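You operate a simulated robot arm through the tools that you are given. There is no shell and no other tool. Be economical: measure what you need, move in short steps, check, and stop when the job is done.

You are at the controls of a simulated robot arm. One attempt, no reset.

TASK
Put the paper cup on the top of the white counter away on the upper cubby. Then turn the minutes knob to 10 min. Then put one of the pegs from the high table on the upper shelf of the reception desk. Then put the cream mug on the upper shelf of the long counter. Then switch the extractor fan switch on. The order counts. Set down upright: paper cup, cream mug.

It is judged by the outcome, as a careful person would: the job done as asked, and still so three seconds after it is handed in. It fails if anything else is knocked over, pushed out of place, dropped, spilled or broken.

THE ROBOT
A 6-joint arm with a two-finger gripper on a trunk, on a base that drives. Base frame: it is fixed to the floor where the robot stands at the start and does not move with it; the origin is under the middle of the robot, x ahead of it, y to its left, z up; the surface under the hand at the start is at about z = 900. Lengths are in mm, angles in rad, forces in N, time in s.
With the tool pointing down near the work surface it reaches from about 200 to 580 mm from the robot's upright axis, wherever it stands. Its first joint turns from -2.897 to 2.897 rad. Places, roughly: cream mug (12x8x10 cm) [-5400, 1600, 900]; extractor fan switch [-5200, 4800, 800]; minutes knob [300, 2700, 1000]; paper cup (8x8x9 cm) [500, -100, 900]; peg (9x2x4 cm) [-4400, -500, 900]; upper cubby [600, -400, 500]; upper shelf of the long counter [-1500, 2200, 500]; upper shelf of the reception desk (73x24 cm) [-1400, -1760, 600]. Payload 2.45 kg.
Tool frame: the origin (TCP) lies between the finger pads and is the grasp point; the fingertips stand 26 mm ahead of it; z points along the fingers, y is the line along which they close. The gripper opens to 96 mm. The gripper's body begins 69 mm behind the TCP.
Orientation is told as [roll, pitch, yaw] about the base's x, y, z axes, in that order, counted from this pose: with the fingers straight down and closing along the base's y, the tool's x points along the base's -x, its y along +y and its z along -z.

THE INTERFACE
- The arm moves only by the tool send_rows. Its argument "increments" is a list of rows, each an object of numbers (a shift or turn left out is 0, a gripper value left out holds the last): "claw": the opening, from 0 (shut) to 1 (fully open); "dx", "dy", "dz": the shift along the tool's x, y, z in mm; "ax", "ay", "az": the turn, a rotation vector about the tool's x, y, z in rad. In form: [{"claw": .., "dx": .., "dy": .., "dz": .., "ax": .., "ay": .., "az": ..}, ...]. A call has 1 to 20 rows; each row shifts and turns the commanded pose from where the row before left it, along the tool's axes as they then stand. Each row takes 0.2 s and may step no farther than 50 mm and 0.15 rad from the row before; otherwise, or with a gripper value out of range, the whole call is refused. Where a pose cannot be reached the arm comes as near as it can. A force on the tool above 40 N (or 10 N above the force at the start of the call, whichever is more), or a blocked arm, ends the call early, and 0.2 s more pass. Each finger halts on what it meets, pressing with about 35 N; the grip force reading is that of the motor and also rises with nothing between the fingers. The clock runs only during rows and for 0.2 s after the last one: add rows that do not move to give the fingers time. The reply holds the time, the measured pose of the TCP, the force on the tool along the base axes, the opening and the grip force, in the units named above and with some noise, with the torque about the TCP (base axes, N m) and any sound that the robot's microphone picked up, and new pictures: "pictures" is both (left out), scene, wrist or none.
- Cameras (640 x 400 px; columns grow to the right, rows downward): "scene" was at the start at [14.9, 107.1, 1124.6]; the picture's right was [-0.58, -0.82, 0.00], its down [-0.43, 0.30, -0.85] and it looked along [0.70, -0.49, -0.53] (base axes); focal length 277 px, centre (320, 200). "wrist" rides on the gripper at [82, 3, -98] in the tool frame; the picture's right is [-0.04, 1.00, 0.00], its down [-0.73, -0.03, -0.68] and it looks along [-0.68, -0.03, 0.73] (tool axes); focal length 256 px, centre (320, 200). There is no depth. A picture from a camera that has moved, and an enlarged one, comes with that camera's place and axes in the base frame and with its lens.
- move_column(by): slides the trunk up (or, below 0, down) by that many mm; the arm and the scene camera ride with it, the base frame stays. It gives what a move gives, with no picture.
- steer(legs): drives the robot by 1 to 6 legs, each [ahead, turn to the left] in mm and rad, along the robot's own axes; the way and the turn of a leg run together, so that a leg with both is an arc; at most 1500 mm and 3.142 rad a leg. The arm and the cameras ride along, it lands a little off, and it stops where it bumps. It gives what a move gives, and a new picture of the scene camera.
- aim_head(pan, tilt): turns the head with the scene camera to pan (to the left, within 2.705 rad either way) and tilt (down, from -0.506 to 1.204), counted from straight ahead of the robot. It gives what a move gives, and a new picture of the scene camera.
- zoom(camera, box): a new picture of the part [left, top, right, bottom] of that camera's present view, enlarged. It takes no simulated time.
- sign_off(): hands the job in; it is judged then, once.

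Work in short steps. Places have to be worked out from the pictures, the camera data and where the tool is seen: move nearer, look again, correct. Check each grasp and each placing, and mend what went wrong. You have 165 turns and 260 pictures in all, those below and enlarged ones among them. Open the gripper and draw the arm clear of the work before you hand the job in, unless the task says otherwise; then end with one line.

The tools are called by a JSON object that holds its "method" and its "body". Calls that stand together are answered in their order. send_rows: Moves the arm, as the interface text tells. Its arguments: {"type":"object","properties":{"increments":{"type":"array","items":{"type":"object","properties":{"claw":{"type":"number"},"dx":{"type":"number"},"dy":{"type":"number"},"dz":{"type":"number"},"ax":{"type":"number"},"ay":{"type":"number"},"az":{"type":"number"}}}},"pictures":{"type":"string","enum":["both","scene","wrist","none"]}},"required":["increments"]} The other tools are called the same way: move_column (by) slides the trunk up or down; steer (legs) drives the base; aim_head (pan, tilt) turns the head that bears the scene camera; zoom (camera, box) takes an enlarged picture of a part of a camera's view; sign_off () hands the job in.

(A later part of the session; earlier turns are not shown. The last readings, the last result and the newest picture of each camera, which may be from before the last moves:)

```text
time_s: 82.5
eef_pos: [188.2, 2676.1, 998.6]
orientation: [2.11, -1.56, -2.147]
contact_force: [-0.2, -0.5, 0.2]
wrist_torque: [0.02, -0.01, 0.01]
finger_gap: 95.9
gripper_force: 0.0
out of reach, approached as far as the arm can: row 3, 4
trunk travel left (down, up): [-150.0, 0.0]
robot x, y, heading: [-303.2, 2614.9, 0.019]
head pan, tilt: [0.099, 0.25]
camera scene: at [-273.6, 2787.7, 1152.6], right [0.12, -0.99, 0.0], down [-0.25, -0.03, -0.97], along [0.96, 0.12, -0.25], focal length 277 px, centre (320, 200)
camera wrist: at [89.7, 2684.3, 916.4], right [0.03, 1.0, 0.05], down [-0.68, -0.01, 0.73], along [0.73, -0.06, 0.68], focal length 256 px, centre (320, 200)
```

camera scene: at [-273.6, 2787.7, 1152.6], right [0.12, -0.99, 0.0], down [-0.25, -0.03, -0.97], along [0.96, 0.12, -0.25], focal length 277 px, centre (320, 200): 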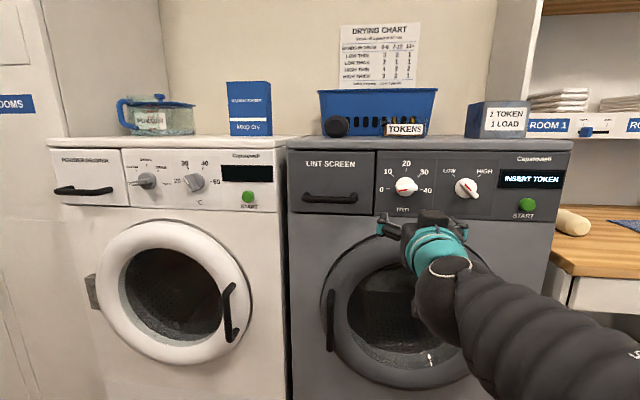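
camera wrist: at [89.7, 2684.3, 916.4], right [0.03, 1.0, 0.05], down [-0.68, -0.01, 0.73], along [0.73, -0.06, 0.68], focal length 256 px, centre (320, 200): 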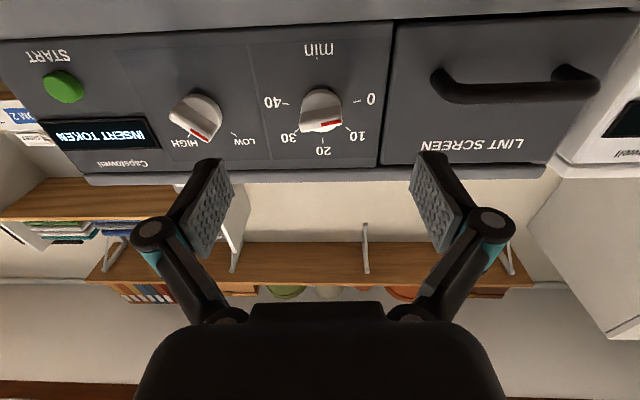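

Triangulating both cameras: the knob's face at about (322, 2674, 1020). I roll the hand -90° and line up height.

{"method": "send_rows", "body": {"increments": [{"dx": -21, "dy": -2}, {"az": -0.143}, {"az": -0.143}, {"az": -0.143}, {"az": -0.143}, {"az": -0.143}, {"az": -0.143}, {"az": -0.143}, {"az": -0.143}, {"az": -0.143}, {"az": -0.143}, {"az": -0.143, "claw": 0.5}, {}]}}

```text
time_s: 85.3
eef_pos: [187.7, 2673.6, 1019.9]
orientation: [-1.576, -0.005, 1.532]
contact_force: [-0.1, -0.3, -0.1]
wrist_torque: [0.0, -0.01, 0.0]
finger_gap: 47.7
gripper_force: 0.0
trunk travel left (down, up): [-150.0, 0.0]
robot x, y, heading: [-305.1, 2618.6, 0.022]
head pan, tilt: [0.099, 0.25]
camera scene: at [-273.6, 2787.7, 1152.6], right [0.12, -0.99, 0.0], down [-0.25, -0.03, -0.97], along [0.96, 0.12, -0.25], focal length 277 px, centre (320, 200)
camera wrist: at [86.3, 2595.7, 1015.9], right [0.01, 0.05, -1.0], down [-0.65, 0.76, 0.03], along [0.76, 0.65, 0.04], focal length 256 px, centre (320, 200)
```

scene: 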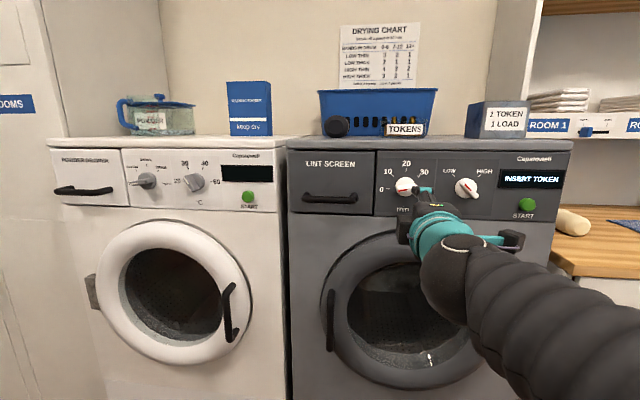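
wrist: 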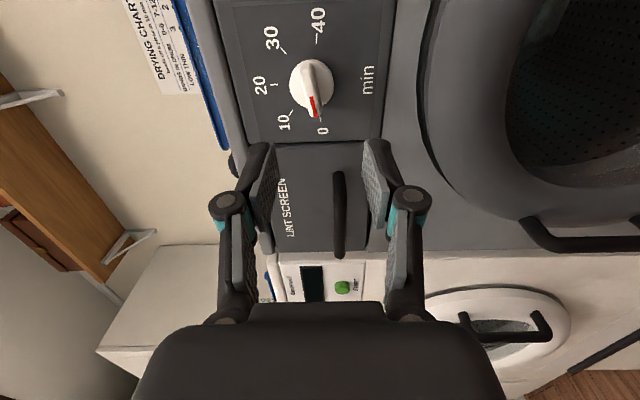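

Nearly lined up; I square the yaw and approach 65 mm, then look again.

{"method": "send_rows", "body": {"increments": [{"ay": -0.039, "dy": -4, "dx": 3}, {"dz": 32}, {"dz": 33}, {}], "pictures": "wrist"}}

{"method": "zoom", "body": {"camera": "scene", "box": [350, 145, 510, 245]}}

```text
time_s: 86.3
eef_pos: [255.4, 2672.3, 1022.7]
orientation: [-1.577, -0.007, 1.575]
contact_force: [0.4, -0.1, 0.5]
wrist_torque: [-0.02, 0.02, 0.04]
finger_gap: 48.0
gripper_force: 0.1
trunk travel left (down, up): [-150.0, 0.0]
robot x, y, heading: [-304.6, 2620.0, 0.022]
head pan, tilt: [0.099, 0.25]
camera wrist: at [155.3, 2591.0, 1018.4], right [0.01, 0.05, -1.0], down [-0.68, 0.73, 0.03], along [0.73, 0.68, 0.04], focal length 256 px, centre (320, 200)
```

wrist: 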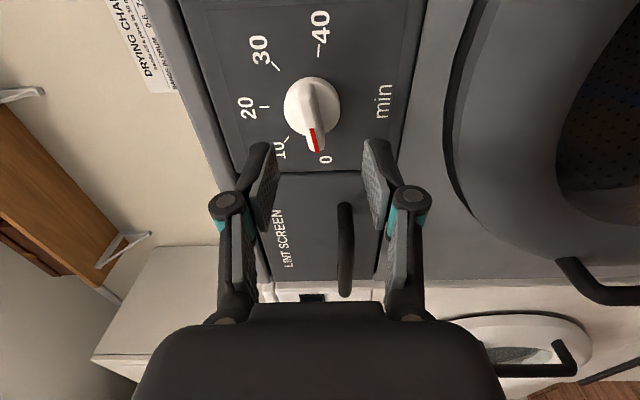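

```text
4.00 times, centred on (430, 195) of scene
camera zoom: at [-273.7, 2787.7, 1152.6], right [0.12, -0.99, 0.0], down [-0.25, -0.03, -0.97], along [0.96, 0.12, -0.25], focal length 1108 px, centre (-120, 220)
```

zoom: 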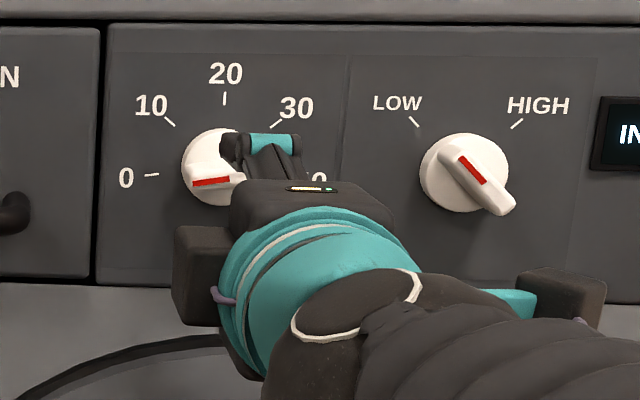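

The wrist picture puts the knob about 5 mm higher and 4 mm to the right of my axis; I correct and go 35 mm nearer with a slightly wider opening.

{"method": "send_rows", "body": {"increments": [{"dy": -5, "dx": 4, "claw": 0.6}, {"dz": 18}, {"dz": 17}, {}], "pictures": "wrist"}}

{"method": "zoom", "body": {"camera": "wrist", "box": [220, 50, 420, 250]}}

```text
time_s: 87.3
eef_pos: [288.6, 2667.1, 1028.8]
orientation: [-1.577, -0.007, 1.575]
contact_force: [0.5, 0.2, 0.0]
wrist_torque: [0.02, -0.02, -0.01]
finger_gap: 57.7
gripper_force: 0.1
trunk travel left (down, up): [-150.0, 0.0]
robot x, y, heading: [-303.2, 2622.0, 0.018]
head pan, tilt: [0.099, 0.25]
camera wrist: at [189.8, 2585.0, 1024.1], right [0.01, 0.05, -1.0], down [-0.68, 0.73, 0.03], along [0.73, 0.68, 0.04], focal length 256 px, centre (320, 200)
```

wrist: 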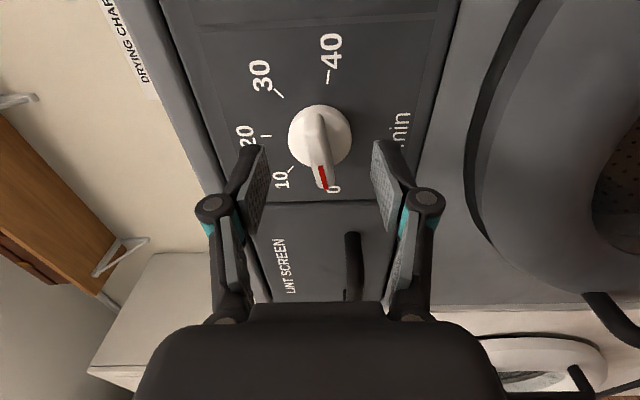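

```text
2.00 times, centred on (320, 150) of wrist
camera zoom: at [189.8, 2585.0, 1024.1], right [0.01, 0.05, -1.0], down [-0.68, 0.73, 0.03], along [0.73, 0.68, 0.04], focal length 512 px, centre (320, 300)
```

zoom: 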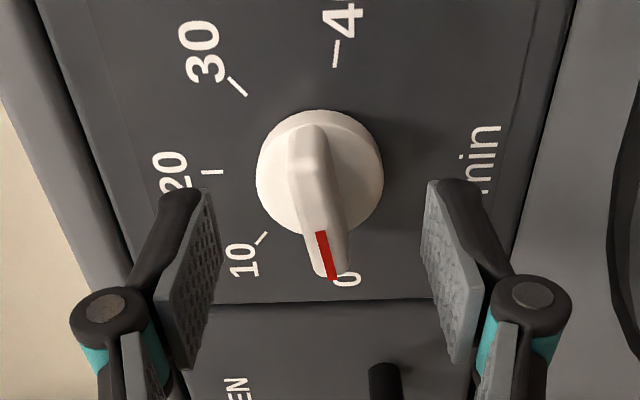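

Centred. I tilt slightly to match the bar, advance 18 mm and close on the bar.

{"method": "send_rows", "body": {"increments": [{"az": -0.08}, {"dz": 9}, {"dz": 9}, {"claw": 0.4}, {"claw": 0.2}, {"claw": 0.05}, {}], "pictures": "wrist"}}

{"method": "zoom", "body": {"camera": "wrist", "box": [220, 80, 420, 280]}}

```text
time_s: 88.9
eef_pos: [306.8, 2667.0, 1028.8]
orientation: [-1.574, 0.073, 1.574]
contact_force: [1.0, -0.1, 0.7]
wrist_torque: [-0.04, -0.01, 0.07]
finger_gap: 11.9
gripper_force: 39.2
trunk travel left (down, up): [-150.0, 0.0]
robot x, y, heading: [-303.3, 2620.4, 0.023]
head pan, tilt: [0.099, 0.25]
camera wrist: at [207.8, 2585.3, 1031.4], right [0.01, -0.03, -1.0], down [-0.68, 0.73, -0.03], along [0.73, 0.68, -0.02], focal length 256 px, centre (320, 200)
```

wrist: 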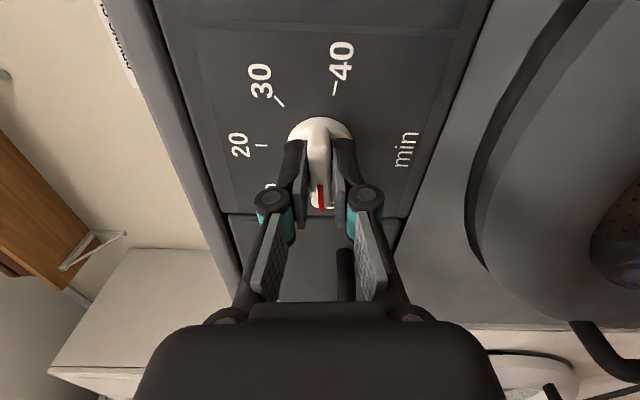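

```text
2.00 times, centred on (320, 180) of wrist
camera zoom: at [207.8, 2585.3, 1031.4], right [0.01, -0.03, -1.0], down [-0.68, 0.73, -0.03], along [0.73, 0.68, -0.02], focal length 512 px, centre (320, 240)
```

zoom: 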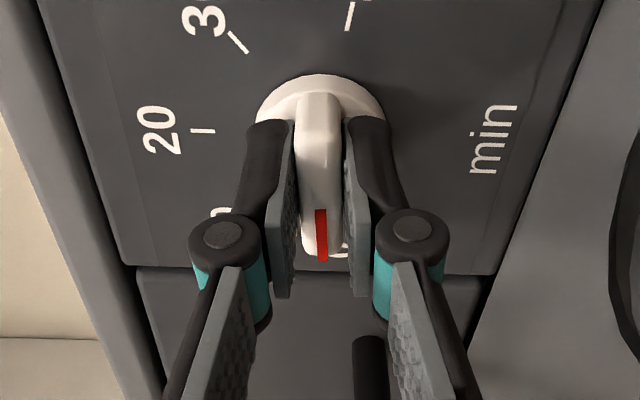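

The bar is gripped (11.9 mm). Scale spacing is ~49°, so I rotate clockwise +0.85 rad about the tool axis.

{"method": "send_rows", "body": {"increments": [{"az": 0.12}, {"az": 0.12}, {"az": 0.12}, {"az": 0.12}, {"az": 0.12}, {"az": 0.12}, {"az": 0.12}, {}], "pictures": "wrist"}}

{"method": "zoom", "body": {"camera": "wrist", "box": [220, 80, 420, 280]}}

```text
time_s: 90.7
eef_pos: [307.1, 2668.0, 1026.7]
orientation: [-1.571, -0.768, 1.575]
contact_force: [-16.0, -1.1, -32.0]
wrist_torque: [-0.11, 0.45, 0.39]
finger_gap: 12.1
gripper_force: 38.8
trunk travel left (down, up): [-150.0, 0.0]
robot x, y, heading: [-306.5, 2618.0, 0.021]
head pan, tilt: [0.099, 0.25]
camera wrist: at [207.9, 2611.5, 967.3], right [0.0, 0.72, -0.69], down [-0.68, 0.5, 0.53], along [0.73, 0.47, 0.49], focal length 256 px, centre (320, 200)
```

wrist: 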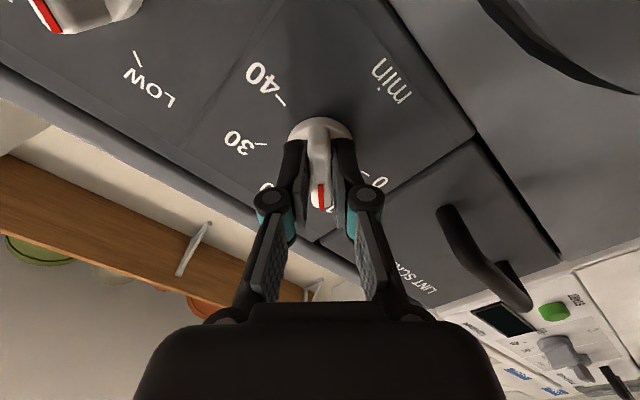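

```text
2.00 times, centred on (320, 180) of wrist
camera zoom: at [207.9, 2611.5, 967.3], right [0.0, 0.72, -0.69], down [-0.68, 0.5, 0.53], along [0.73, 0.47, 0.49], focal length 512 px, centre (320, 240)
```

zoom: 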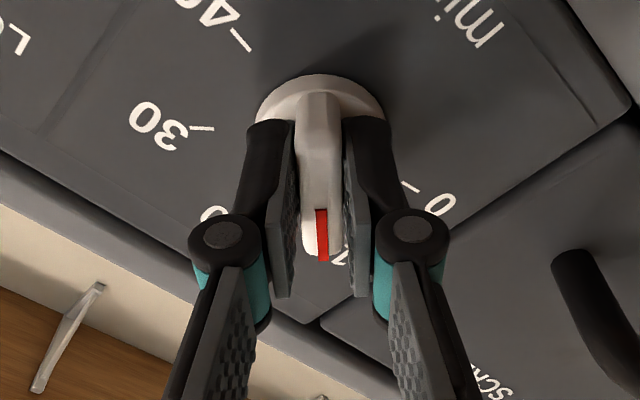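

The knob turned with the grip, but there's side load (-32 N z). I relieve it by shifting with the force, then check.

{"method": "send_rows", "body": {"increments": [{"dx": 1.5, "dy": 1.5, "dz": -1}, {}], "pictures": "none"}}

```text
time_s: 91.3
eef_pos: [306.3, 2668.0, 1026.0]
orientation: [-1.575, -0.767, 1.578]
contact_force: [14.9, 5.6, -14.2]
wrist_torque: [-0.09, 0.9, -0.49]
finger_gap: 12.0
gripper_force: 39.2
trunk travel left (down, up): [-150.0, 0.0]
robot x, y, heading: [-301.7, 2620.5, 0.022]
head pan, tilt: [0.099, 0.25]
```

Better; a last small relief, then open.

{"method": "send_rows", "body": {"increments": [{"dx": 0.9, "dy": 0.6, "dz": 0.5}, {"claw": 0.2}, {"claw": 0.45}, {"claw": 0.6}, {}], "pictures": "none"}}

{"method": "send_rows", "body": {"increments": [{"dz": -25}, {"dz": -35}, {"dz": -35}, {}]}}

{"method": "zoom", "body": {"camera": "wrist", "box": [220, 0, 420, 200]}}

```text
time_s: 92.5
eef_pos: [304.9, 2665.9, 1026.7]
orientation: [-1.581, -0.769, 1.58]
contact_force: [0.4, 0.2, 0.4]
wrist_torque: [0.02, 0.01, -0.01]
finger_gap: 57.5
gripper_force: 0.1
trunk travel left (down, up): [-150.0, 0.0]
robot x, y, heading: [-301.7, 2619.8, 0.025]
head pan, tilt: [0.099, 0.25]
```

```text
time_s: 93.5
eef_pos: [208.3, 2666.7, 1025.4]
orientation: [-1.58, -0.769, 1.581]
contact_force: [0.0, -0.5, 0.5]
wrist_torque: [0.01, -0.01, 0.02]
finger_gap: 57.8
gripper_force: 0.1
trunk travel left (down, up): [-150.0, 0.0]
robot x, y, heading: [-301.5, 2621.7, 0.022]
head pan, tilt: [0.099, 0.25]
camera scene: at [-273.5, 2787.8, 1152.6], right [0.12, -0.99, 0.0], down [-0.25, -0.03, -0.97], along [0.96, 0.12, -0.25], focal length 277 px, centre (320, 200)
camera wrist: at [110.7, 2609.8, 966.2], right [0.0, 0.72, -0.69], down [-0.68, 0.51, 0.53], along [0.73, 0.47, 0.49], focal length 256 px, centre (320, 200)
```

scene: 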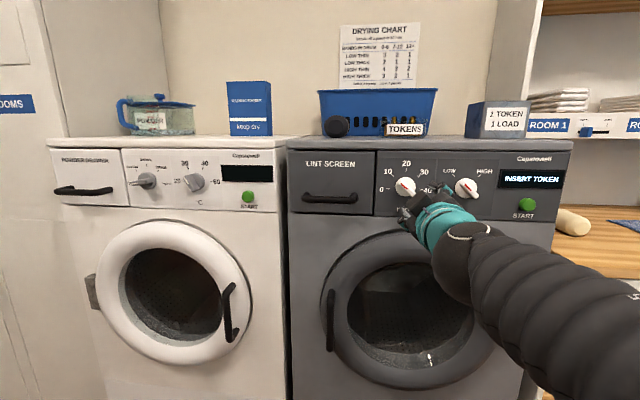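
wrist: 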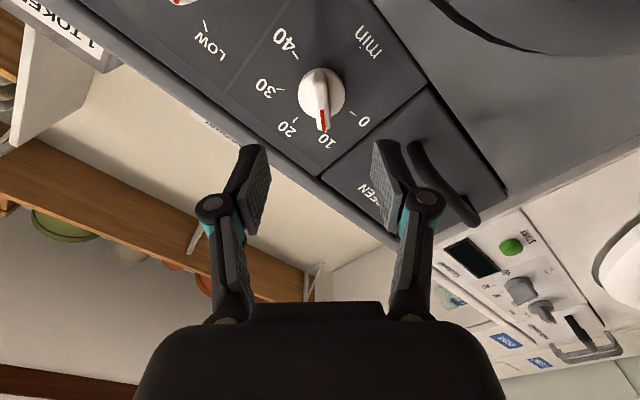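

```text
2.00 times, centred on (320, 100) of wrist
camera zoom: at [110.7, 2609.8, 966.2], right [0.0, 0.72, -0.69], down [-0.68, 0.51, 0.53], along [0.73, 0.47, 0.49], focal length 512 px, centre (320, 400)
```

zoom: 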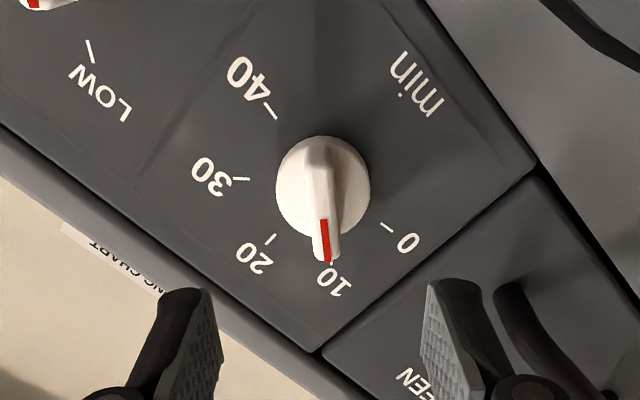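

{"method": "zoom", "body": {"camera": "scene", "box": [365, 150, 445, 220]}}

```text
5.71 times, centred on (405, 185) of scene
camera zoom: at [-273.5, 2787.8, 1152.6], right [0.12, -0.99, 0.0], down [-0.25, -0.03, -0.97], along [0.96, 0.12, -0.25], focal length 1582 px, centre (-166, 286)
```

zoom: 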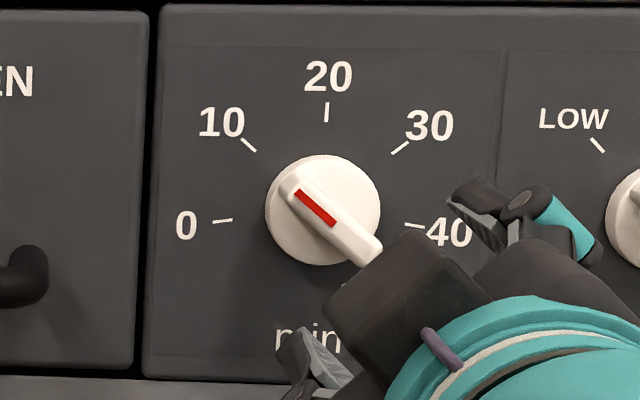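

Scene and wrist geometry both put the pointer within ~1–2° of the 10 tick. Now I unroll the hand and fold back to tool-down for driving.

{"method": "send_rows", "body": {"increments": [{"az": 0.134}, {"az": 0.134}, {"az": 0.134}, {"az": 0.134}, {"az": 0.134}, {"az": 0.134}, {"ay": 0.143}, {"ay": 0.143}, {"ay": 0.143}, {"ay": 0.143}, {"ay": 0.143}, {"ay": 0.143}, {"ay": 0.143}, {"ay": 0.143}, {"ay": 0.143}, {"ay": 0.143}, {"ay": 0.143}, {"dx": 45}, {"dx": 45}, {}], "pictures": "none"}}

{"method": "aim_head", "body": {"pan": 2.6, "tilt": 0.25}}

```text
time_s: 97.7
eef_pos: [108.9, 2664.1, 999.1]
orientation: [0.002, -0.002, 0.004]
contact_force: [0.5, 0.1, -0.6]
wrist_torque: [0.0, 0.0, 0.04]
finger_gap: 57.5
gripper_force: 0.1
out of reach, approached as far as the arm can: row 17
trunk travel left (down, up): [-150.0, 0.0]
robot x, y, heading: [-306.1, 2619.3, 0.018]
head pan, tilt: [0.099, 0.25]
```

```text
time_s: 100.0
eef_pos: [110.4, 2665.9, 997.9]
orientation: [0.002, -0.001, 0.004]
contact_force: [0.4, -0.3, 0.2]
wrist_torque: [0.02, 0.04, -0.01]
finger_gap: 57.6
gripper_force: 0.1
trunk travel left (down, up): [-150.0, 0.0]
robot x, y, heading: [-305.4, 2616.3, 0.023]
head pan, tilt: [2.601, 0.25]
camera scene: at [-447.3, 2823.0, 1152.6], right [0.5, 0.87, 0.0], down [0.21, -0.12, -0.97], along [-0.84, 0.48, -0.25], focal length 277 px, centre (320, 200)
```

scene: 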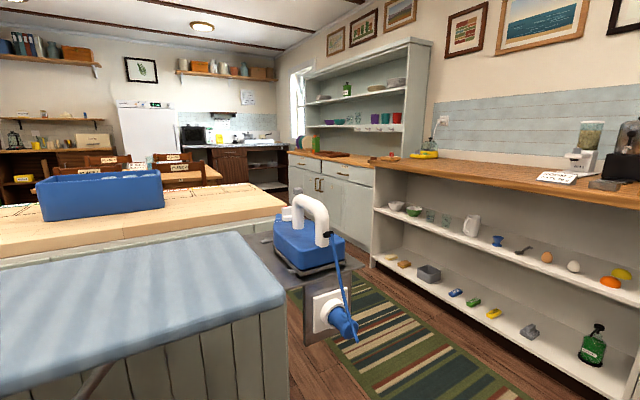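

Now the peg: the way leads back down the aisle, then between the long counter's end and the wall (y ≈ 600) heading -x.

{"method": "steer", "body": {"legs": [[0, -1.593], [1500, 0], [510, 0], [0, -1.571]]}}

{"method": "aim_head", "body": {"pan": 0.0, "tilt": 0.3}}

```text
time_s: 117.7
eef_pos: [-723.3, 583.7, 998.6]
orientation: [0.004, -0.004, 3.102]
contact_force: [-0.3, 0.2, 0.6]
wrist_torque: [0.01, -0.01, -0.01]
finger_gap: 57.6
gripper_force: 0.0
trunk travel left (down, up): [-150.0, 0.0]
robot x, y, heading: [-305.9, 612.0, 3.121]
head pan, tilt: [2.601, 0.25]
camera scene: at [-171.3, 404.3, 1152.6], right [-0.53, -0.85, 0.0], down [-0.21, 0.13, -0.97], along [0.82, -0.52, -0.25], focal length 277 px, centre (320, 200)
```

scene: 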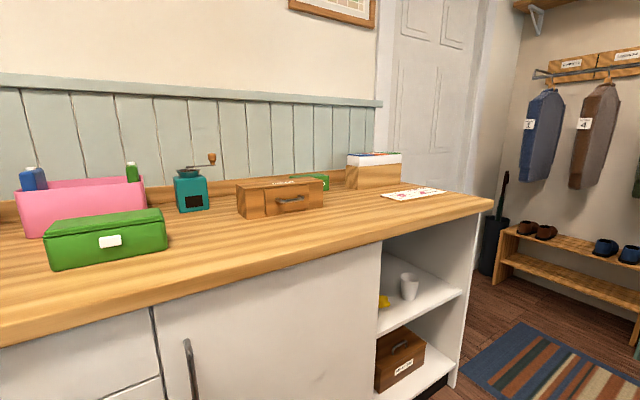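

```text
time_s: 120.0
eef_pos: [-723.8, 583.9, 998.8]
orientation: [0.002, -0.004, 3.101]
contact_force: [0.4, 0.6, -0.2]
wrist_torque: [-0.01, 0.0, 0.0]
finger_gap: 57.8
gripper_force: 0.1
trunk travel left (down, up): [-150.0, 0.0]
robot x, y, heading: [-303.6, 613.4, 3.12]
head pan, tilt: [0.0, 0.3]
camera scene: at [-343.6, 456.2, 1147.9], right [0.02, 1.0, 0.0], down [0.3, -0.01, -0.96], along [-0.95, 0.02, -0.3], focal length 277 px, centre (320, 200)
```

scene: 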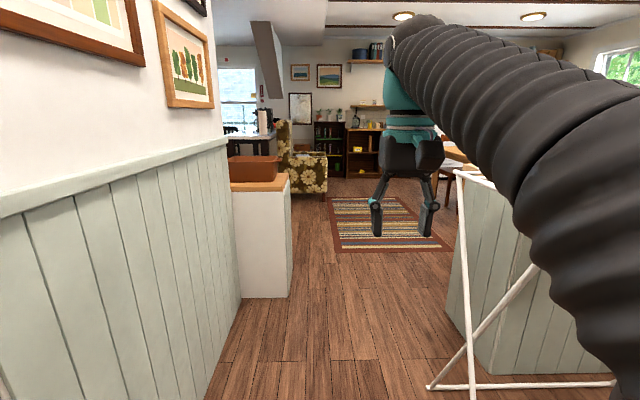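

Corridor is clear at y ≈ 620. Drive west 2300 mm and look.

{"method": "steer", "body": {"legs": [[0, 0.02], [1500, 0], [800, 0]]}}

{"method": "aim_head", "body": {"pan": 0.45, "tilt": 0.25}}

```text
time_s: 131.7
eef_pos: [-3022.6, 583.1, 998.4]
orientation: [0.0, -0.004, 3.105]
contact_force: [0.2, 0.5, 0.2]
wrist_torque: [0.03, 0.01, 0.01]
finger_gap: 57.8
gripper_force: 0.1
trunk travel left (down, up): [-150.0, 0.0]
robot x, y, heading: [-2609.0, 611.6, 3.125]
head pan, tilt: [0.0, 0.3]
camera scene: at [-2641.8, 457.4, 1147.9], right [0.02, 1.0, 0.0], down [0.3, -0.01, -0.96], along [-0.96, 0.02, -0.3], focal length 277 px, centre (320, 200)
```

scene: 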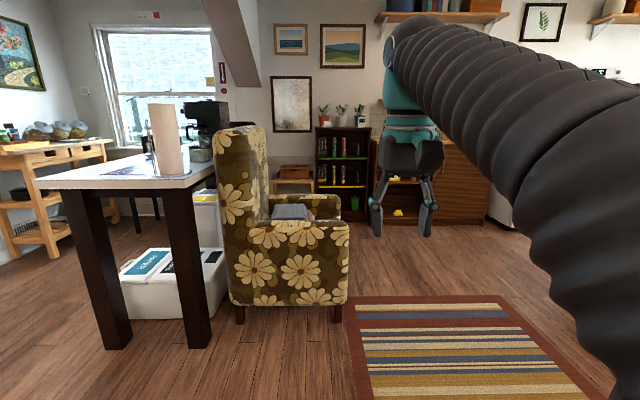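

```text
time_s: 132.6
eef_pos: [-3023.0, 582.8, 998.4]
orientation: [0.001, -0.005, 3.106]
contact_force: [-0.5, 0.0, 0.0]
wrist_torque: [0.0, -0.02, 0.01]
finger_gap: 57.5
gripper_force: 0.0
trunk travel left (down, up): [-150.0, 0.0]
robot x, y, heading: [-2607.3, 613.6, 3.122]
head pan, tilt: [0.45, 0.25]
camera scene: at [-2633.2, 416.7, 1152.6], right [-0.42, 0.91, 0.0], down [0.22, 0.1, -0.97], along [-0.88, -0.41, -0.25], focal length 277 px, centre (320, 200)
```

scene: 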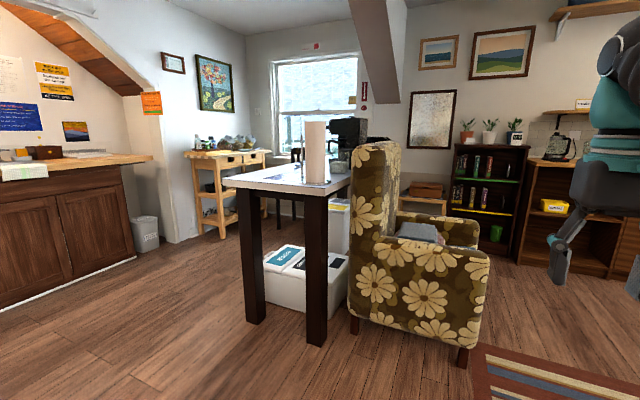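

The high table is ahead-left with its near edge at x ≈ -3815, y -580…-180. Zoom on its top.

{"method": "zoom", "body": {"camera": "scene", "box": [210, 110, 370, 210]}}

```text
4.00 times, centred on (290, 160) of scene
camera zoom: at [-2633.2, 416.7, 1152.6], right [-0.42, 0.91, 0.0], down [0.22, 0.1, -0.97], along [-0.88, -0.41, -0.25], focal length 1108 px, centre (440, 360)
```

zoom: 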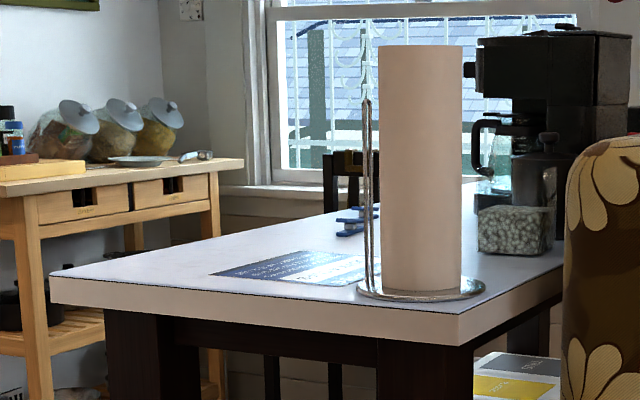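

Blue pegs lie near the table's south edge at about (-4360, -554). I'll approach from the south side: first to (-3200, -1100).

{"method": "steer", "body": {"legs": [[0, 1.258], [1500, 0], [311, 0], [0, -1.24]]}}

{"method": "aim_head", "body": {"pan": -0.1, "tilt": 0.35}}

```text
time_s: 148.0
eef_pos: [-3604.6, -1136.0, 997.3]
orientation: [0.001, -0.005, 3.103]
contact_force: [-0.3, 0.1, -0.5]
wrist_torque: [0.01, 0.0, -0.02]
finger_gap: 57.6
gripper_force: 0.1
trunk travel left (down, up): [-150.0, 0.0]
robot x, y, heading: [-3186.6, -1105.5, 3.122]
head pan, tilt: [0.45, 0.25]
camera scene: at [-3214.8, -1303.4, 1152.6], right [-0.42, 0.91, 0.0], down [0.22, 0.1, -0.97], along [-0.88, -0.41, -0.25], focal length 277 px, centre (320, 200)
```

scene: 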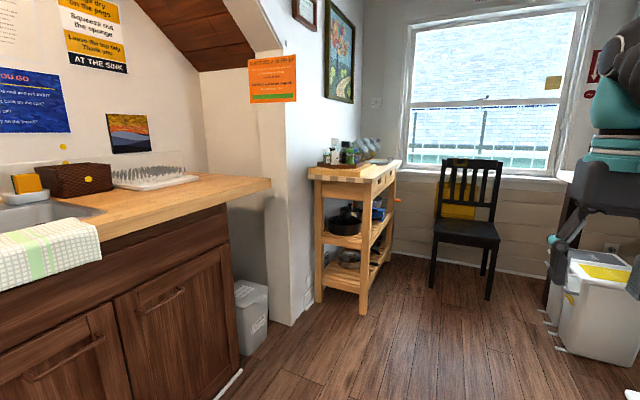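

```text
time_s: 149.0
eef_pos: [-3604.7, -1138.5, 998.5]
orientation: [0.001, -0.004, 3.105]
contact_force: [0.6, 0.7, 0.6]
wrist_torque: [0.0, -0.03, 0.01]
finger_gap: 57.6
gripper_force: 0.2
trunk travel left (down, up): [-150.0, 0.0]
robot x, y, heading: [-3188.2, -1105.0, 3.123]
head pan, tilt: [-0.099, 0.351]
camera scene: at [-3222.5, -1253.5, 1143.2], right [0.12, 0.99, 0.0], down [0.34, -0.04, -0.94], along [-0.93, 0.11, -0.34], focal length 277 px, centre (320, 200)
```

scene: 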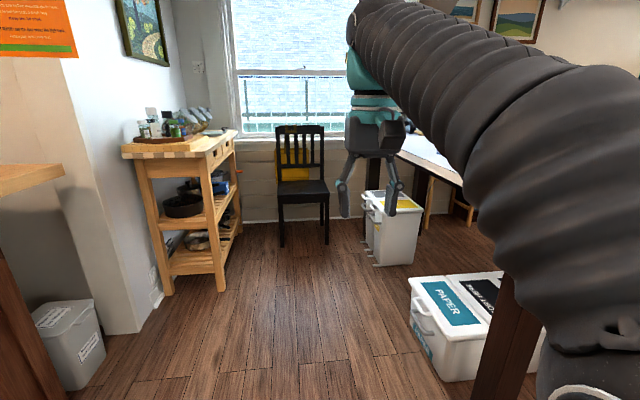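

Free floor there. Drive to x ≈ -4360 and turn right to face the table's south edge.

{"method": "steer", "body": {"legs": [[1172, 0], [0, -1.552]]}}

{"method": "aim_head", "body": {"pan": -0.35, "tilt": 0.6}}

{"method": "send_rows", "body": {"increments": [{}], "pictures": "wrist"}}

```text
time_s: 158.7
eef_pos: [-4367.5, -664.3, 998.7]
orientation: [0.002, -0.006, 1.523]
contact_force: [0.6, 1.0, 0.3]
wrist_torque: [0.01, 0.0, 0.0]
finger_gap: 57.4
gripper_force: 0.0
trunk travel left (down, up): [-150.0, 0.0]
robot x, y, heading: [-4341.3, -1080.5, 1.539]
head pan, tilt: [-0.099, 0.351]
camera scene: at [-4489.0, -1042.6, 1143.2], right [0.99, -0.13, 0.0], down [-0.04, -0.34, -0.94], along [0.12, 0.93, -0.34], focal length 277 px, centre (320, 200)
```

scene: 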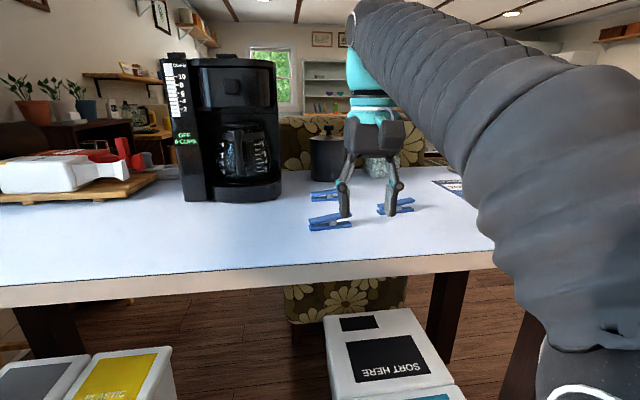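

```text
time_s: 159.5
eef_pos: [-4368.5, -665.1, 999.1]
orientation: [0.003, -0.006, 1.523]
contact_force: [-0.4, -0.8, 0.3]
wrist_torque: [0.0, -0.01, 0.01]
finger_gap: 57.7
gripper_force: 0.1
trunk travel left (down, up): [-150.0, 0.0]
robot x, y, heading: [-4342.6, -1077.0, 1.541]
head pan, tilt: [-0.351, 0.6]
camera scene: at [-4468.3, -1052.8, 1120.5], right [0.93, -0.37, 0.0], down [-0.21, -0.52, -0.83], along [0.31, 0.77, -0.56], focal length 277 px, centre (320, 200)
```

scene: 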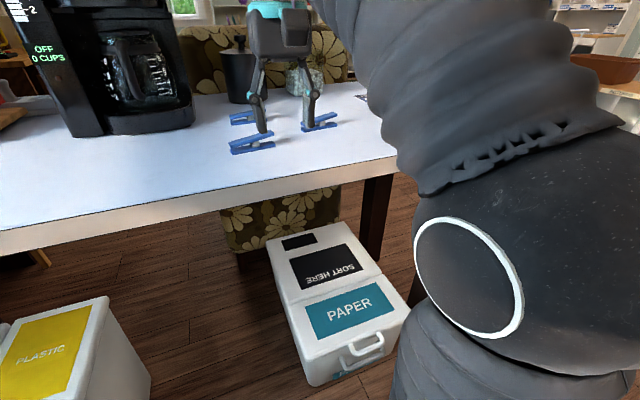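

```text
time_s: 159.9
eef_pos: [-4367.6, -664.0, 999.3]
orientation: [0.001, -0.005, 1.521]
contact_force: [-0.2, 0.1, -1.1]
wrist_torque: [-0.02, 0.0, 0.01]
finger_gap: 57.7
gripper_force: 0.1
trunk travel left (down, up): [-150.0, 0.0]
robot x, y, heading: [-4345.1, -1081.5, 1.543]
head pan, tilt: [-0.351, 0.6]
camera wrist: at [-4376.3, -746.2, 1096.5], right [-1.0, 0.09, 0.0], down [0.07, 0.73, 0.68], along [0.06, 0.68, -0.73], focal length 256 px, centre (320, 200)
```

wrist: 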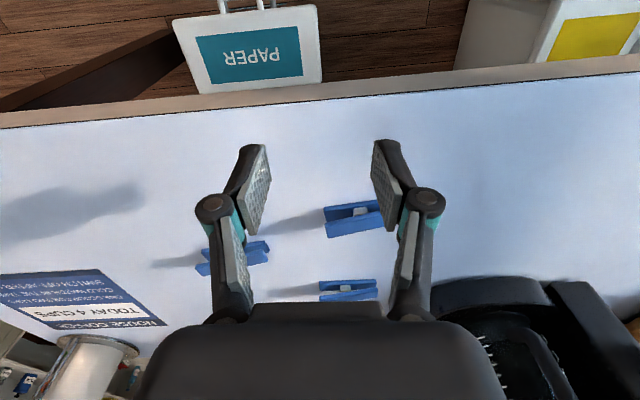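

Three pegs; nearest one is almost below the hand. Zoom in on it.

{"method": "zoom", "body": {"camera": "wrist", "box": [270, 170, 430, 270]}}

{"method": "zoom", "body": {"camera": "scene", "box": [210, 80, 370, 180]}}

```text
4.00 times, centred on (350, 220) of wrist
camera zoom: at [-4376.3, -746.2, 1096.5], right [-1.0, 0.09, 0.0], down [0.07, 0.73, 0.68], along [0.06, 0.68, -0.73], focal length 1024 px, centre (200, 120)
```

zoom: 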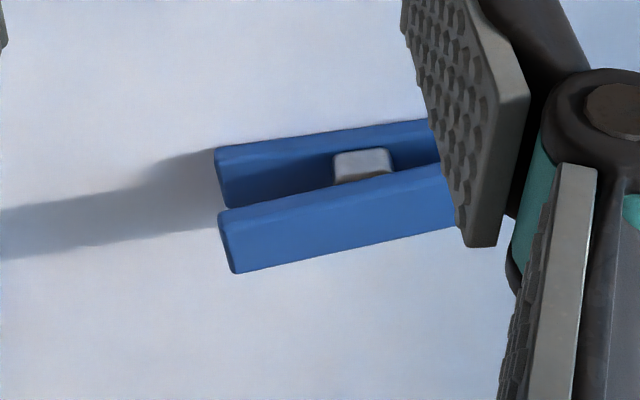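

```text
4.00 times, centred on (290, 130) of scene
camera zoom: at [-4468.2, -1052.9, 1120.4], right [0.93, -0.37, 0.0], down [-0.21, -0.52, -0.83], along [0.31, 0.77, -0.56], focal length 1108 px, centre (440, 480)
```

zoom: 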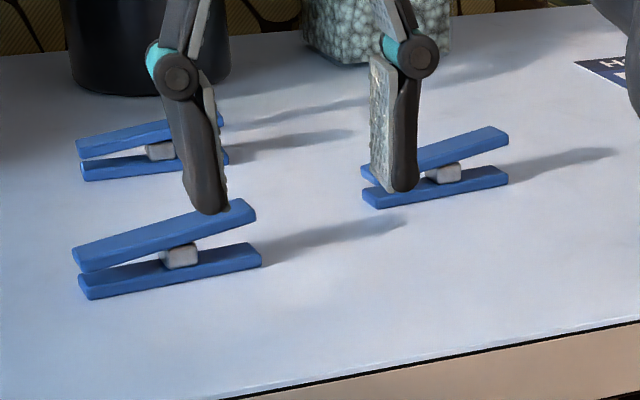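

The peg lies with its ~2 cm width along y, its axis about 0.1 rad off x, centre near (-4402, -562). I move above it and turn the hand so the fingers close across its width.

{"method": "send_rows", "body": {"increments": [{"dx": -34, "dy": 13}, {"dx": -33, "dy": 13}, {"dx": -33, "dy": 13}, {"az": 0.142}, {"az": 0.142}, {"az": 0.142}, {"az": 0.142}, {"az": 0.142}, {"az": 0.142}, {"az": 0.142}, {"az": 0.142}, {"az": 0.142}, {"az": 0.142}, {}]}}

{"method": "zoom", "body": {"camera": "wrist", "box": [220, 130, 420, 290]}}

```text
time_s: 162.9
eef_pos: [-4404.3, -563.6, 992.7]
orientation: [0.006, -0.001, 0.1]
contact_force: [-0.3, 0.2, 0.7]
wrist_torque: [0.04, 0.02, 0.04]
finger_gap: 57.6
gripper_force: 0.2
out of reach, approached as far as the arm can: row 3
trunk travel left (down, up): [-150.0, 0.0]
robot x, y, heading: [-4346.8, -1079.2, 1.543]
head pan, tilt: [-0.351, 0.6]
camera scene: at [-4468.2, -1052.8, 1120.4], right [0.93, -0.37, 0.0], down [-0.21, -0.52, -0.83], along [0.31, 0.77, -0.56], focal length 277 px, centre (320, 200)
camera wrist: at [-4485.7, -569.8, 1090.8], right [-0.06, 1.0, 0.01], down [0.73, 0.04, 0.68], along [0.68, 0.05, -0.73], focal length 256 px, centre (320, 200)
```

scene: 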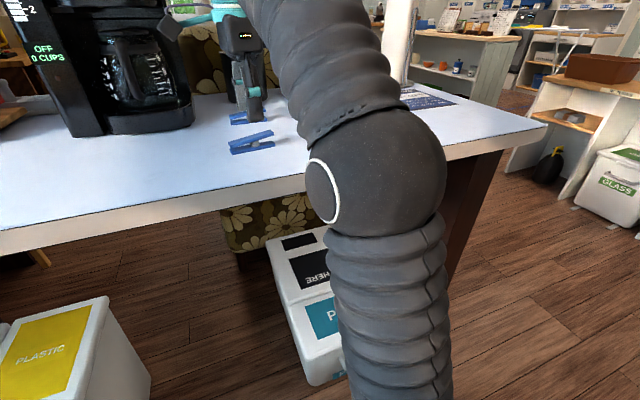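
wrist: 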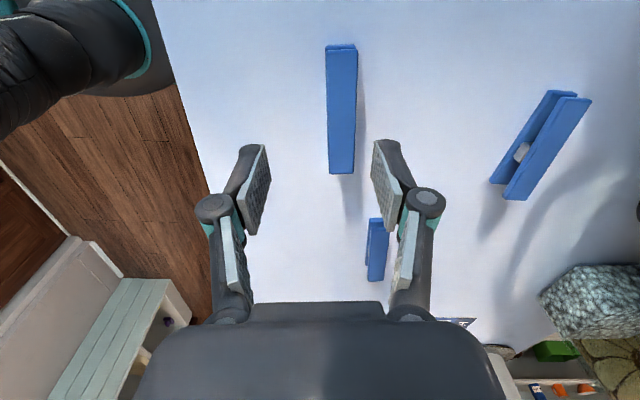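

```text
2.50 times, centred on (320, 210) of wrist
camera zoom: at [-4485.7, -569.8, 1090.8], right [-0.06, 1.0, 0.01], down [0.73, 0.04, 0.68], along [0.68, 0.05, -0.73], focal length 640 px, centre (320, 175)
```

zoom: 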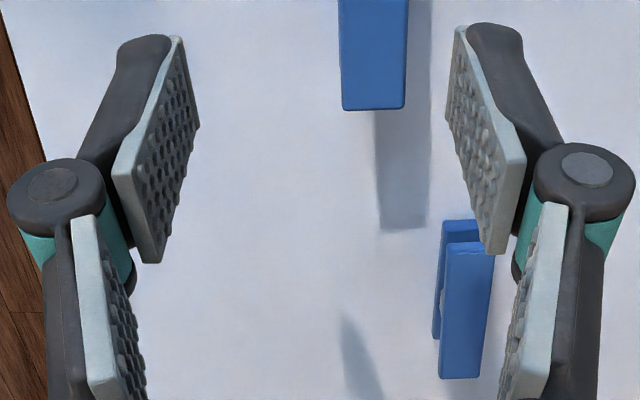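

The peg is 14 mm to +y and slightly -x of the axis; I correct and lower 40 mm.

{"method": "send_rows", "body": {"increments": [{"dx": 6.6, "dy": 14.5}, {"dz": 20}, {"dz": 20}, {}], "pictures": "wrist"}}

```text
time_s: 163.9
eef_pos: [-4410.2, -551.7, 948.0]
orientation: [0.005, -0.001, 0.103]
contact_force: [-0.4, 0.0, 0.2]
wrist_torque: [0.0, 0.0, 0.04]
finger_gap: 57.6
gripper_force: 0.1
out of reach, approached as far as the arm can: row 1
trunk travel left (down, up): [-150.0, 0.0]
robot x, y, heading: [-4341.0, -1082.0, 1.542]
head pan, tilt: [-0.351, 0.6]
camera wrist: at [-4493.0, -557.9, 1046.4], right [-0.06, 1.0, 0.0], down [0.73, 0.04, 0.68], along [0.68, 0.05, -0.73], focal length 256 px, centre (320, 200)
```

wrist: 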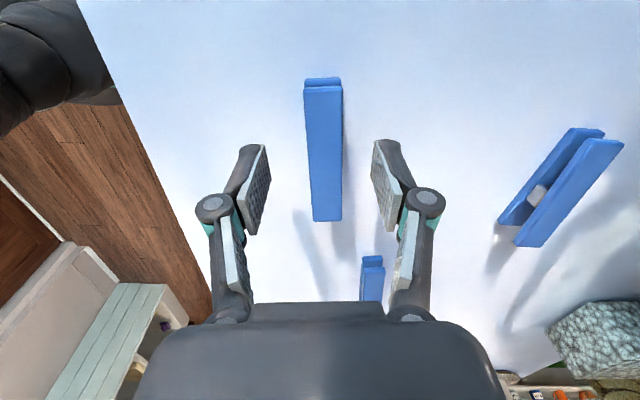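

Peg now between the fingers. I lower in small steps till just above the table.

{"method": "send_rows", "body": {"increments": [{"dy": 3, "dz": 6}, {"dz": 6}, {"dz": 5}, {}]}}

{"method": "zoom", "body": {"camera": "wrist", "box": [220, 70, 420, 250]}}

```text
time_s: 164.9
eef_pos: [-4411.0, -547.9, 931.0]
orientation: [0.005, 0.0, 0.102]
contact_force: [-0.5, -0.5, 0.8]
wrist_torque: [-0.01, 0.03, -0.05]
finger_gap: 57.6
gripper_force: 0.0
trunk travel left (down, up): [-150.0, 0.0]
robot x, y, heading: [-4339.8, -1080.6, 1.539]
head pan, tilt: [-0.351, 0.6]
camera scene: at [-4468.2, -1052.8, 1120.4], right [0.93, -0.37, 0.0], down [-0.21, -0.52, -0.83], along [0.31, 0.77, -0.56], focal length 277 px, centre (320, 200)
camera wrist: at [-4493.2, -554.2, 1030.4], right [-0.06, 1.0, 0.0], down [0.73, 0.04, 0.68], along [0.68, 0.05, -0.73], focal length 256 px, centre (320, 200)
```

scene: 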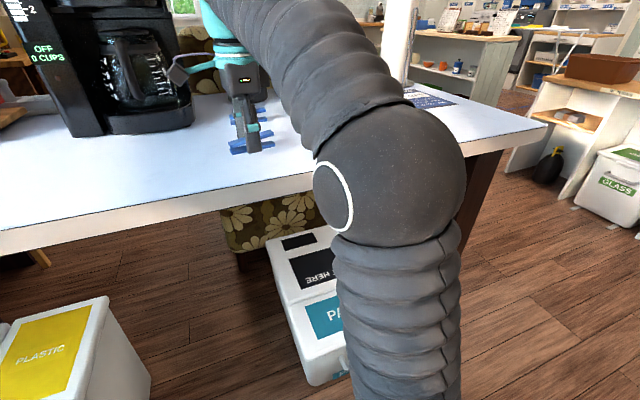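
wrist: 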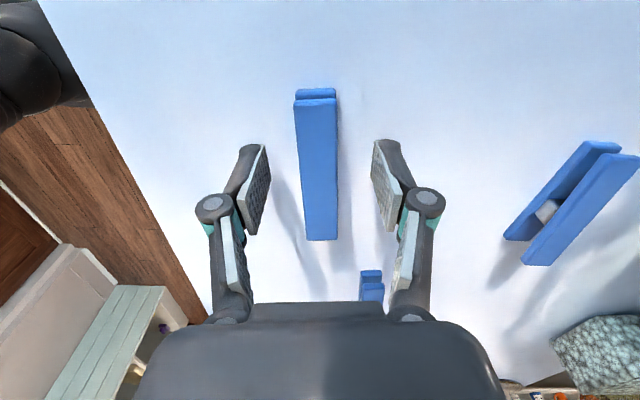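

```text
2.22 times, centred on (320, 160) of wrist
camera zoom: at [-4493.2, -554.2, 1030.4], right [-0.06, 1.0, 0.0], down [0.73, 0.04, 0.68], along [0.68, 0.05, -0.73], focal length 569 px, centre (320, 289)
```

zoom: 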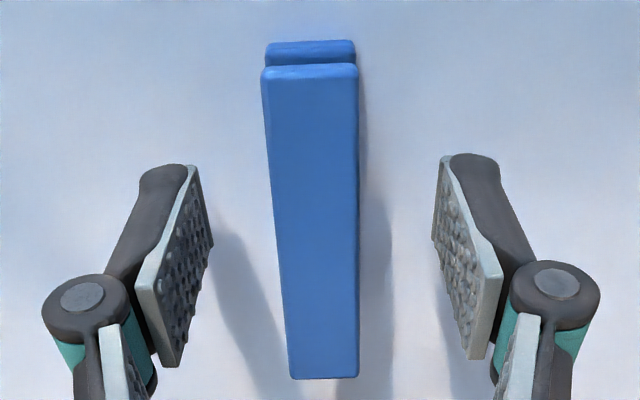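

Peg centred; tips are a few mm above the table. Close.

{"method": "send_rows", "body": {"increments": [{"claw": 0.4}, {"claw": 0.25}, {"claw": 0.1}, {"claw": 0.1}, {}], "pictures": "none"}}

{"method": "send_rows", "body": {"increments": [{"dz": -20}, {"dz": -25}, {"dz": -25}, {}]}}

```text
time_s: 166.1
eef_pos: [-4411.4, -549.5, 931.2]
orientation: [0.007, 0.0, 0.101]
contact_force: [0.3, -0.6, 0.2]
wrist_torque: [-0.01, -0.04, 0.0]
finger_gap: 17.6
gripper_force: 35.2
trunk travel left (down, up): [-150.0, 0.0]
robot x, y, heading: [-4342.9, -1079.8, 1.545]
head pan, tilt: [-0.351, 0.6]
```

```text
time_s: 167.1
eef_pos: [-4410.4, -555.1, 988.6]
orientation: [0.009, -0.001, 0.102]
contact_force: [-0.5, 0.3, 0.3]
wrist_torque: [-0.05, 0.03, -0.01]
finger_gap: 17.8
gripper_force: 35.1
out of reach, approached as far as the arm can: row 3
trunk travel left (down, up): [-150.0, 0.0]
robot x, y, heading: [-4339.8, -1080.5, 1.538]
head pan, tilt: [-0.351, 0.6]
camera scene: at [-4468.2, -1052.8, 1120.4], right [0.93, -0.37, 0.0], down [-0.21, -0.52, -0.83], along [0.31, 0.77, -0.56], focal length 277 px, centre (320, 200)
camera wrist: at [-4492.2, -560.5, 1087.7], right [-0.06, 1.0, 0.01], down [0.73, 0.04, 0.68], along [0.68, 0.05, -0.73], focal length 256 px, centre (320, 200)
```

scene: 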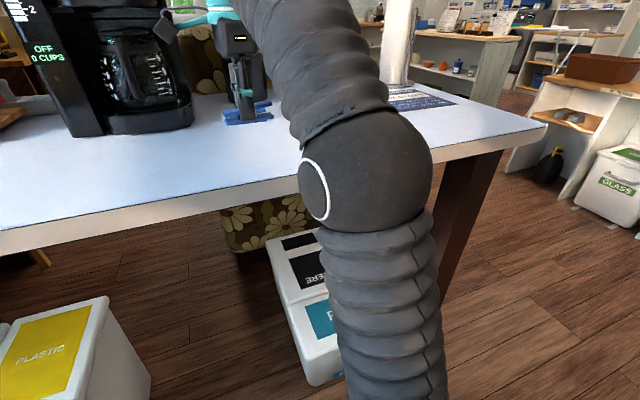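
wrist: 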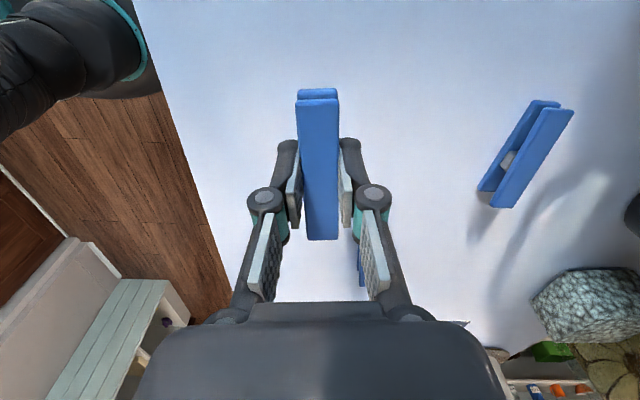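

Peg held and lifted (17.8 mm). I retract the arm, back away, and face east toward the reception desk.

{"method": "send_rows", "body": {"increments": [{"dy": -40, "dx": 6}, {"dy": -40, "dx": 6}, {"dy": -40, "dx": 6}, {}], "pictures": "none"}}

{"method": "steer", "body": {"legs": [[-90, 0], [0, -1.54], [1000, 0]]}}

{"method": "aim_head", "body": {"pan": 0.0, "tilt": 0.2}}

```text
time_s: 168.1
eef_pos: [-4413.7, -676.6, 989.9]
orientation: [0.007, 0.001, 0.1]
contact_force: [0.2, -0.3, 0.0]
wrist_torque: [-0.02, 0.05, -0.01]
finger_gap: 17.7
gripper_force: 35.0
trunk travel left (down, up): [-150.0, 0.0]
robot x, y, heading: [-4343.0, -1081.3, 1.543]
head pan, tilt: [-0.351, 0.6]
```

```text
time_s: 177.8
eef_pos: [-2935.1, -1072.7, 989.9]
orientation: [0.004, -0.001, -1.417]
contact_force: [-0.3, 0.0, -0.3]
wrist_torque: [-0.02, 0.02, 0.03]
finger_gap: 17.6
gripper_force: 35.3
trunk travel left (down, up): [-150.0, 0.0]
robot x, y, heading: [-3333.4, -1163.6, 0.016]
head pan, tilt: [-0.351, 0.6]
camera scene: at [-3314.6, -1035.4, 1120.4], right [-0.32, -0.95, 0.0], down [-0.53, 0.18, -0.83], along [0.78, -0.27, -0.56], focal length 277 px, centre (320, 200)
```

scene: 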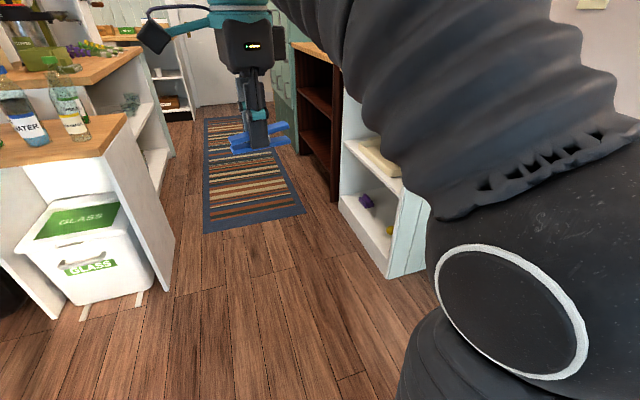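

```text
time_s: 178.7
eef_pos: [-2934.8, -1072.3, 990.6]
orientation: [0.006, 0.0, -1.418]
contact_force: [-0.6, 0.2, 1.1]
wrist_torque: [-0.03, 0.03, 0.0]
finger_gap: 17.6
gripper_force: 35.3
trunk travel left (down, up): [-150.0, 0.0]
robot x, y, heading: [-3337.0, -1166.2, 0.023]
head pan, tilt: [0.0, 0.201]
camera scene: at [-3305.0, -1004.8, 1157.1], right [0.02, -1.0, 0.0], down [-0.2, 0.0, -0.98], along [0.98, 0.02, -0.2], focal length 277 px, centre (320, 200)
```

scene: 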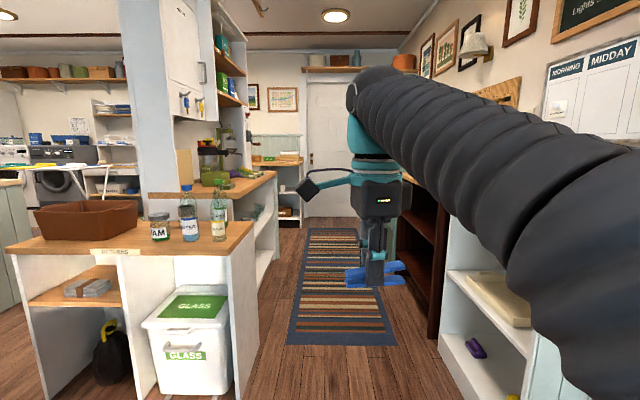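

A corridor leads east; the desk with open shelves is on the right side around x ≈ -1400, facing north. Drive there and turn right to face it.

{"method": "steer", "body": {"legs": [[1000, 0], [930, 0], [0, -1.59]]}}

{"method": "aim_head", "body": {"pan": -0.2, "tilt": 0.6}}

```text
time_s: 192.1
eef_pos: [-1307.6, -1488.0, 989.9]
orientation: [0.008, -0.001, -2.943]
contact_force: [0.0, 0.2, 0.4]
wrist_torque: [0.01, 0.0, -0.01]
finger_gap: 17.6
gripper_force: 34.6
trunk travel left (down, up): [-150.0, 0.0]
robot x, y, heading: [-1416.9, -1091.0, -1.503]
head pan, tilt: [0.0, 0.201]
camera scene: at [-1256.7, -1114.5, 1157.2], right [-1.0, -0.07, 0.0], down [-0.01, 0.2, -0.98], along [0.06, -0.98, -0.2], focal length 277 px, centre (320, 200)
```

scene: 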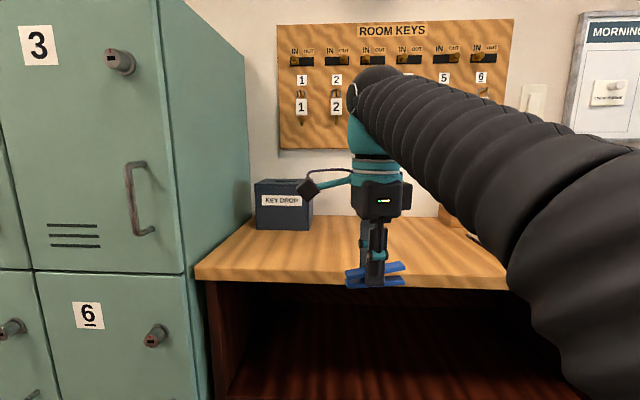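

```text
time_s: 192.9
eef_pos: [-1308.3, -1489.0, 989.4]
orientation: [0.006, 0.002, -2.946]
contact_force: [0.3, 0.3, -0.6]
wrist_torque: [0.0, 0.0, 0.0]
finger_gap: 17.6
gripper_force: 34.9
trunk travel left (down, up): [-150.0, 0.0]
robot x, y, heading: [-1416.1, -1094.2, -1.497]
head pan, tilt: [-0.201, 0.6]
camera scene: at [-1274.7, -1109.1, 1120.5], right [-0.99, 0.13, 0.0], down [0.08, 0.56, -0.83], along [-0.11, -0.82, -0.56], focal length 277 px, centre (320, 200)
```

scene: 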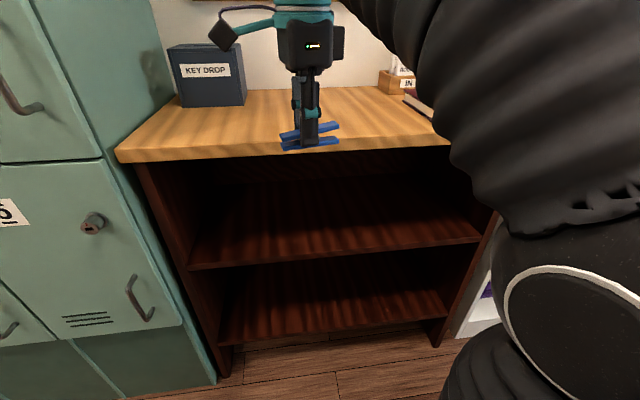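

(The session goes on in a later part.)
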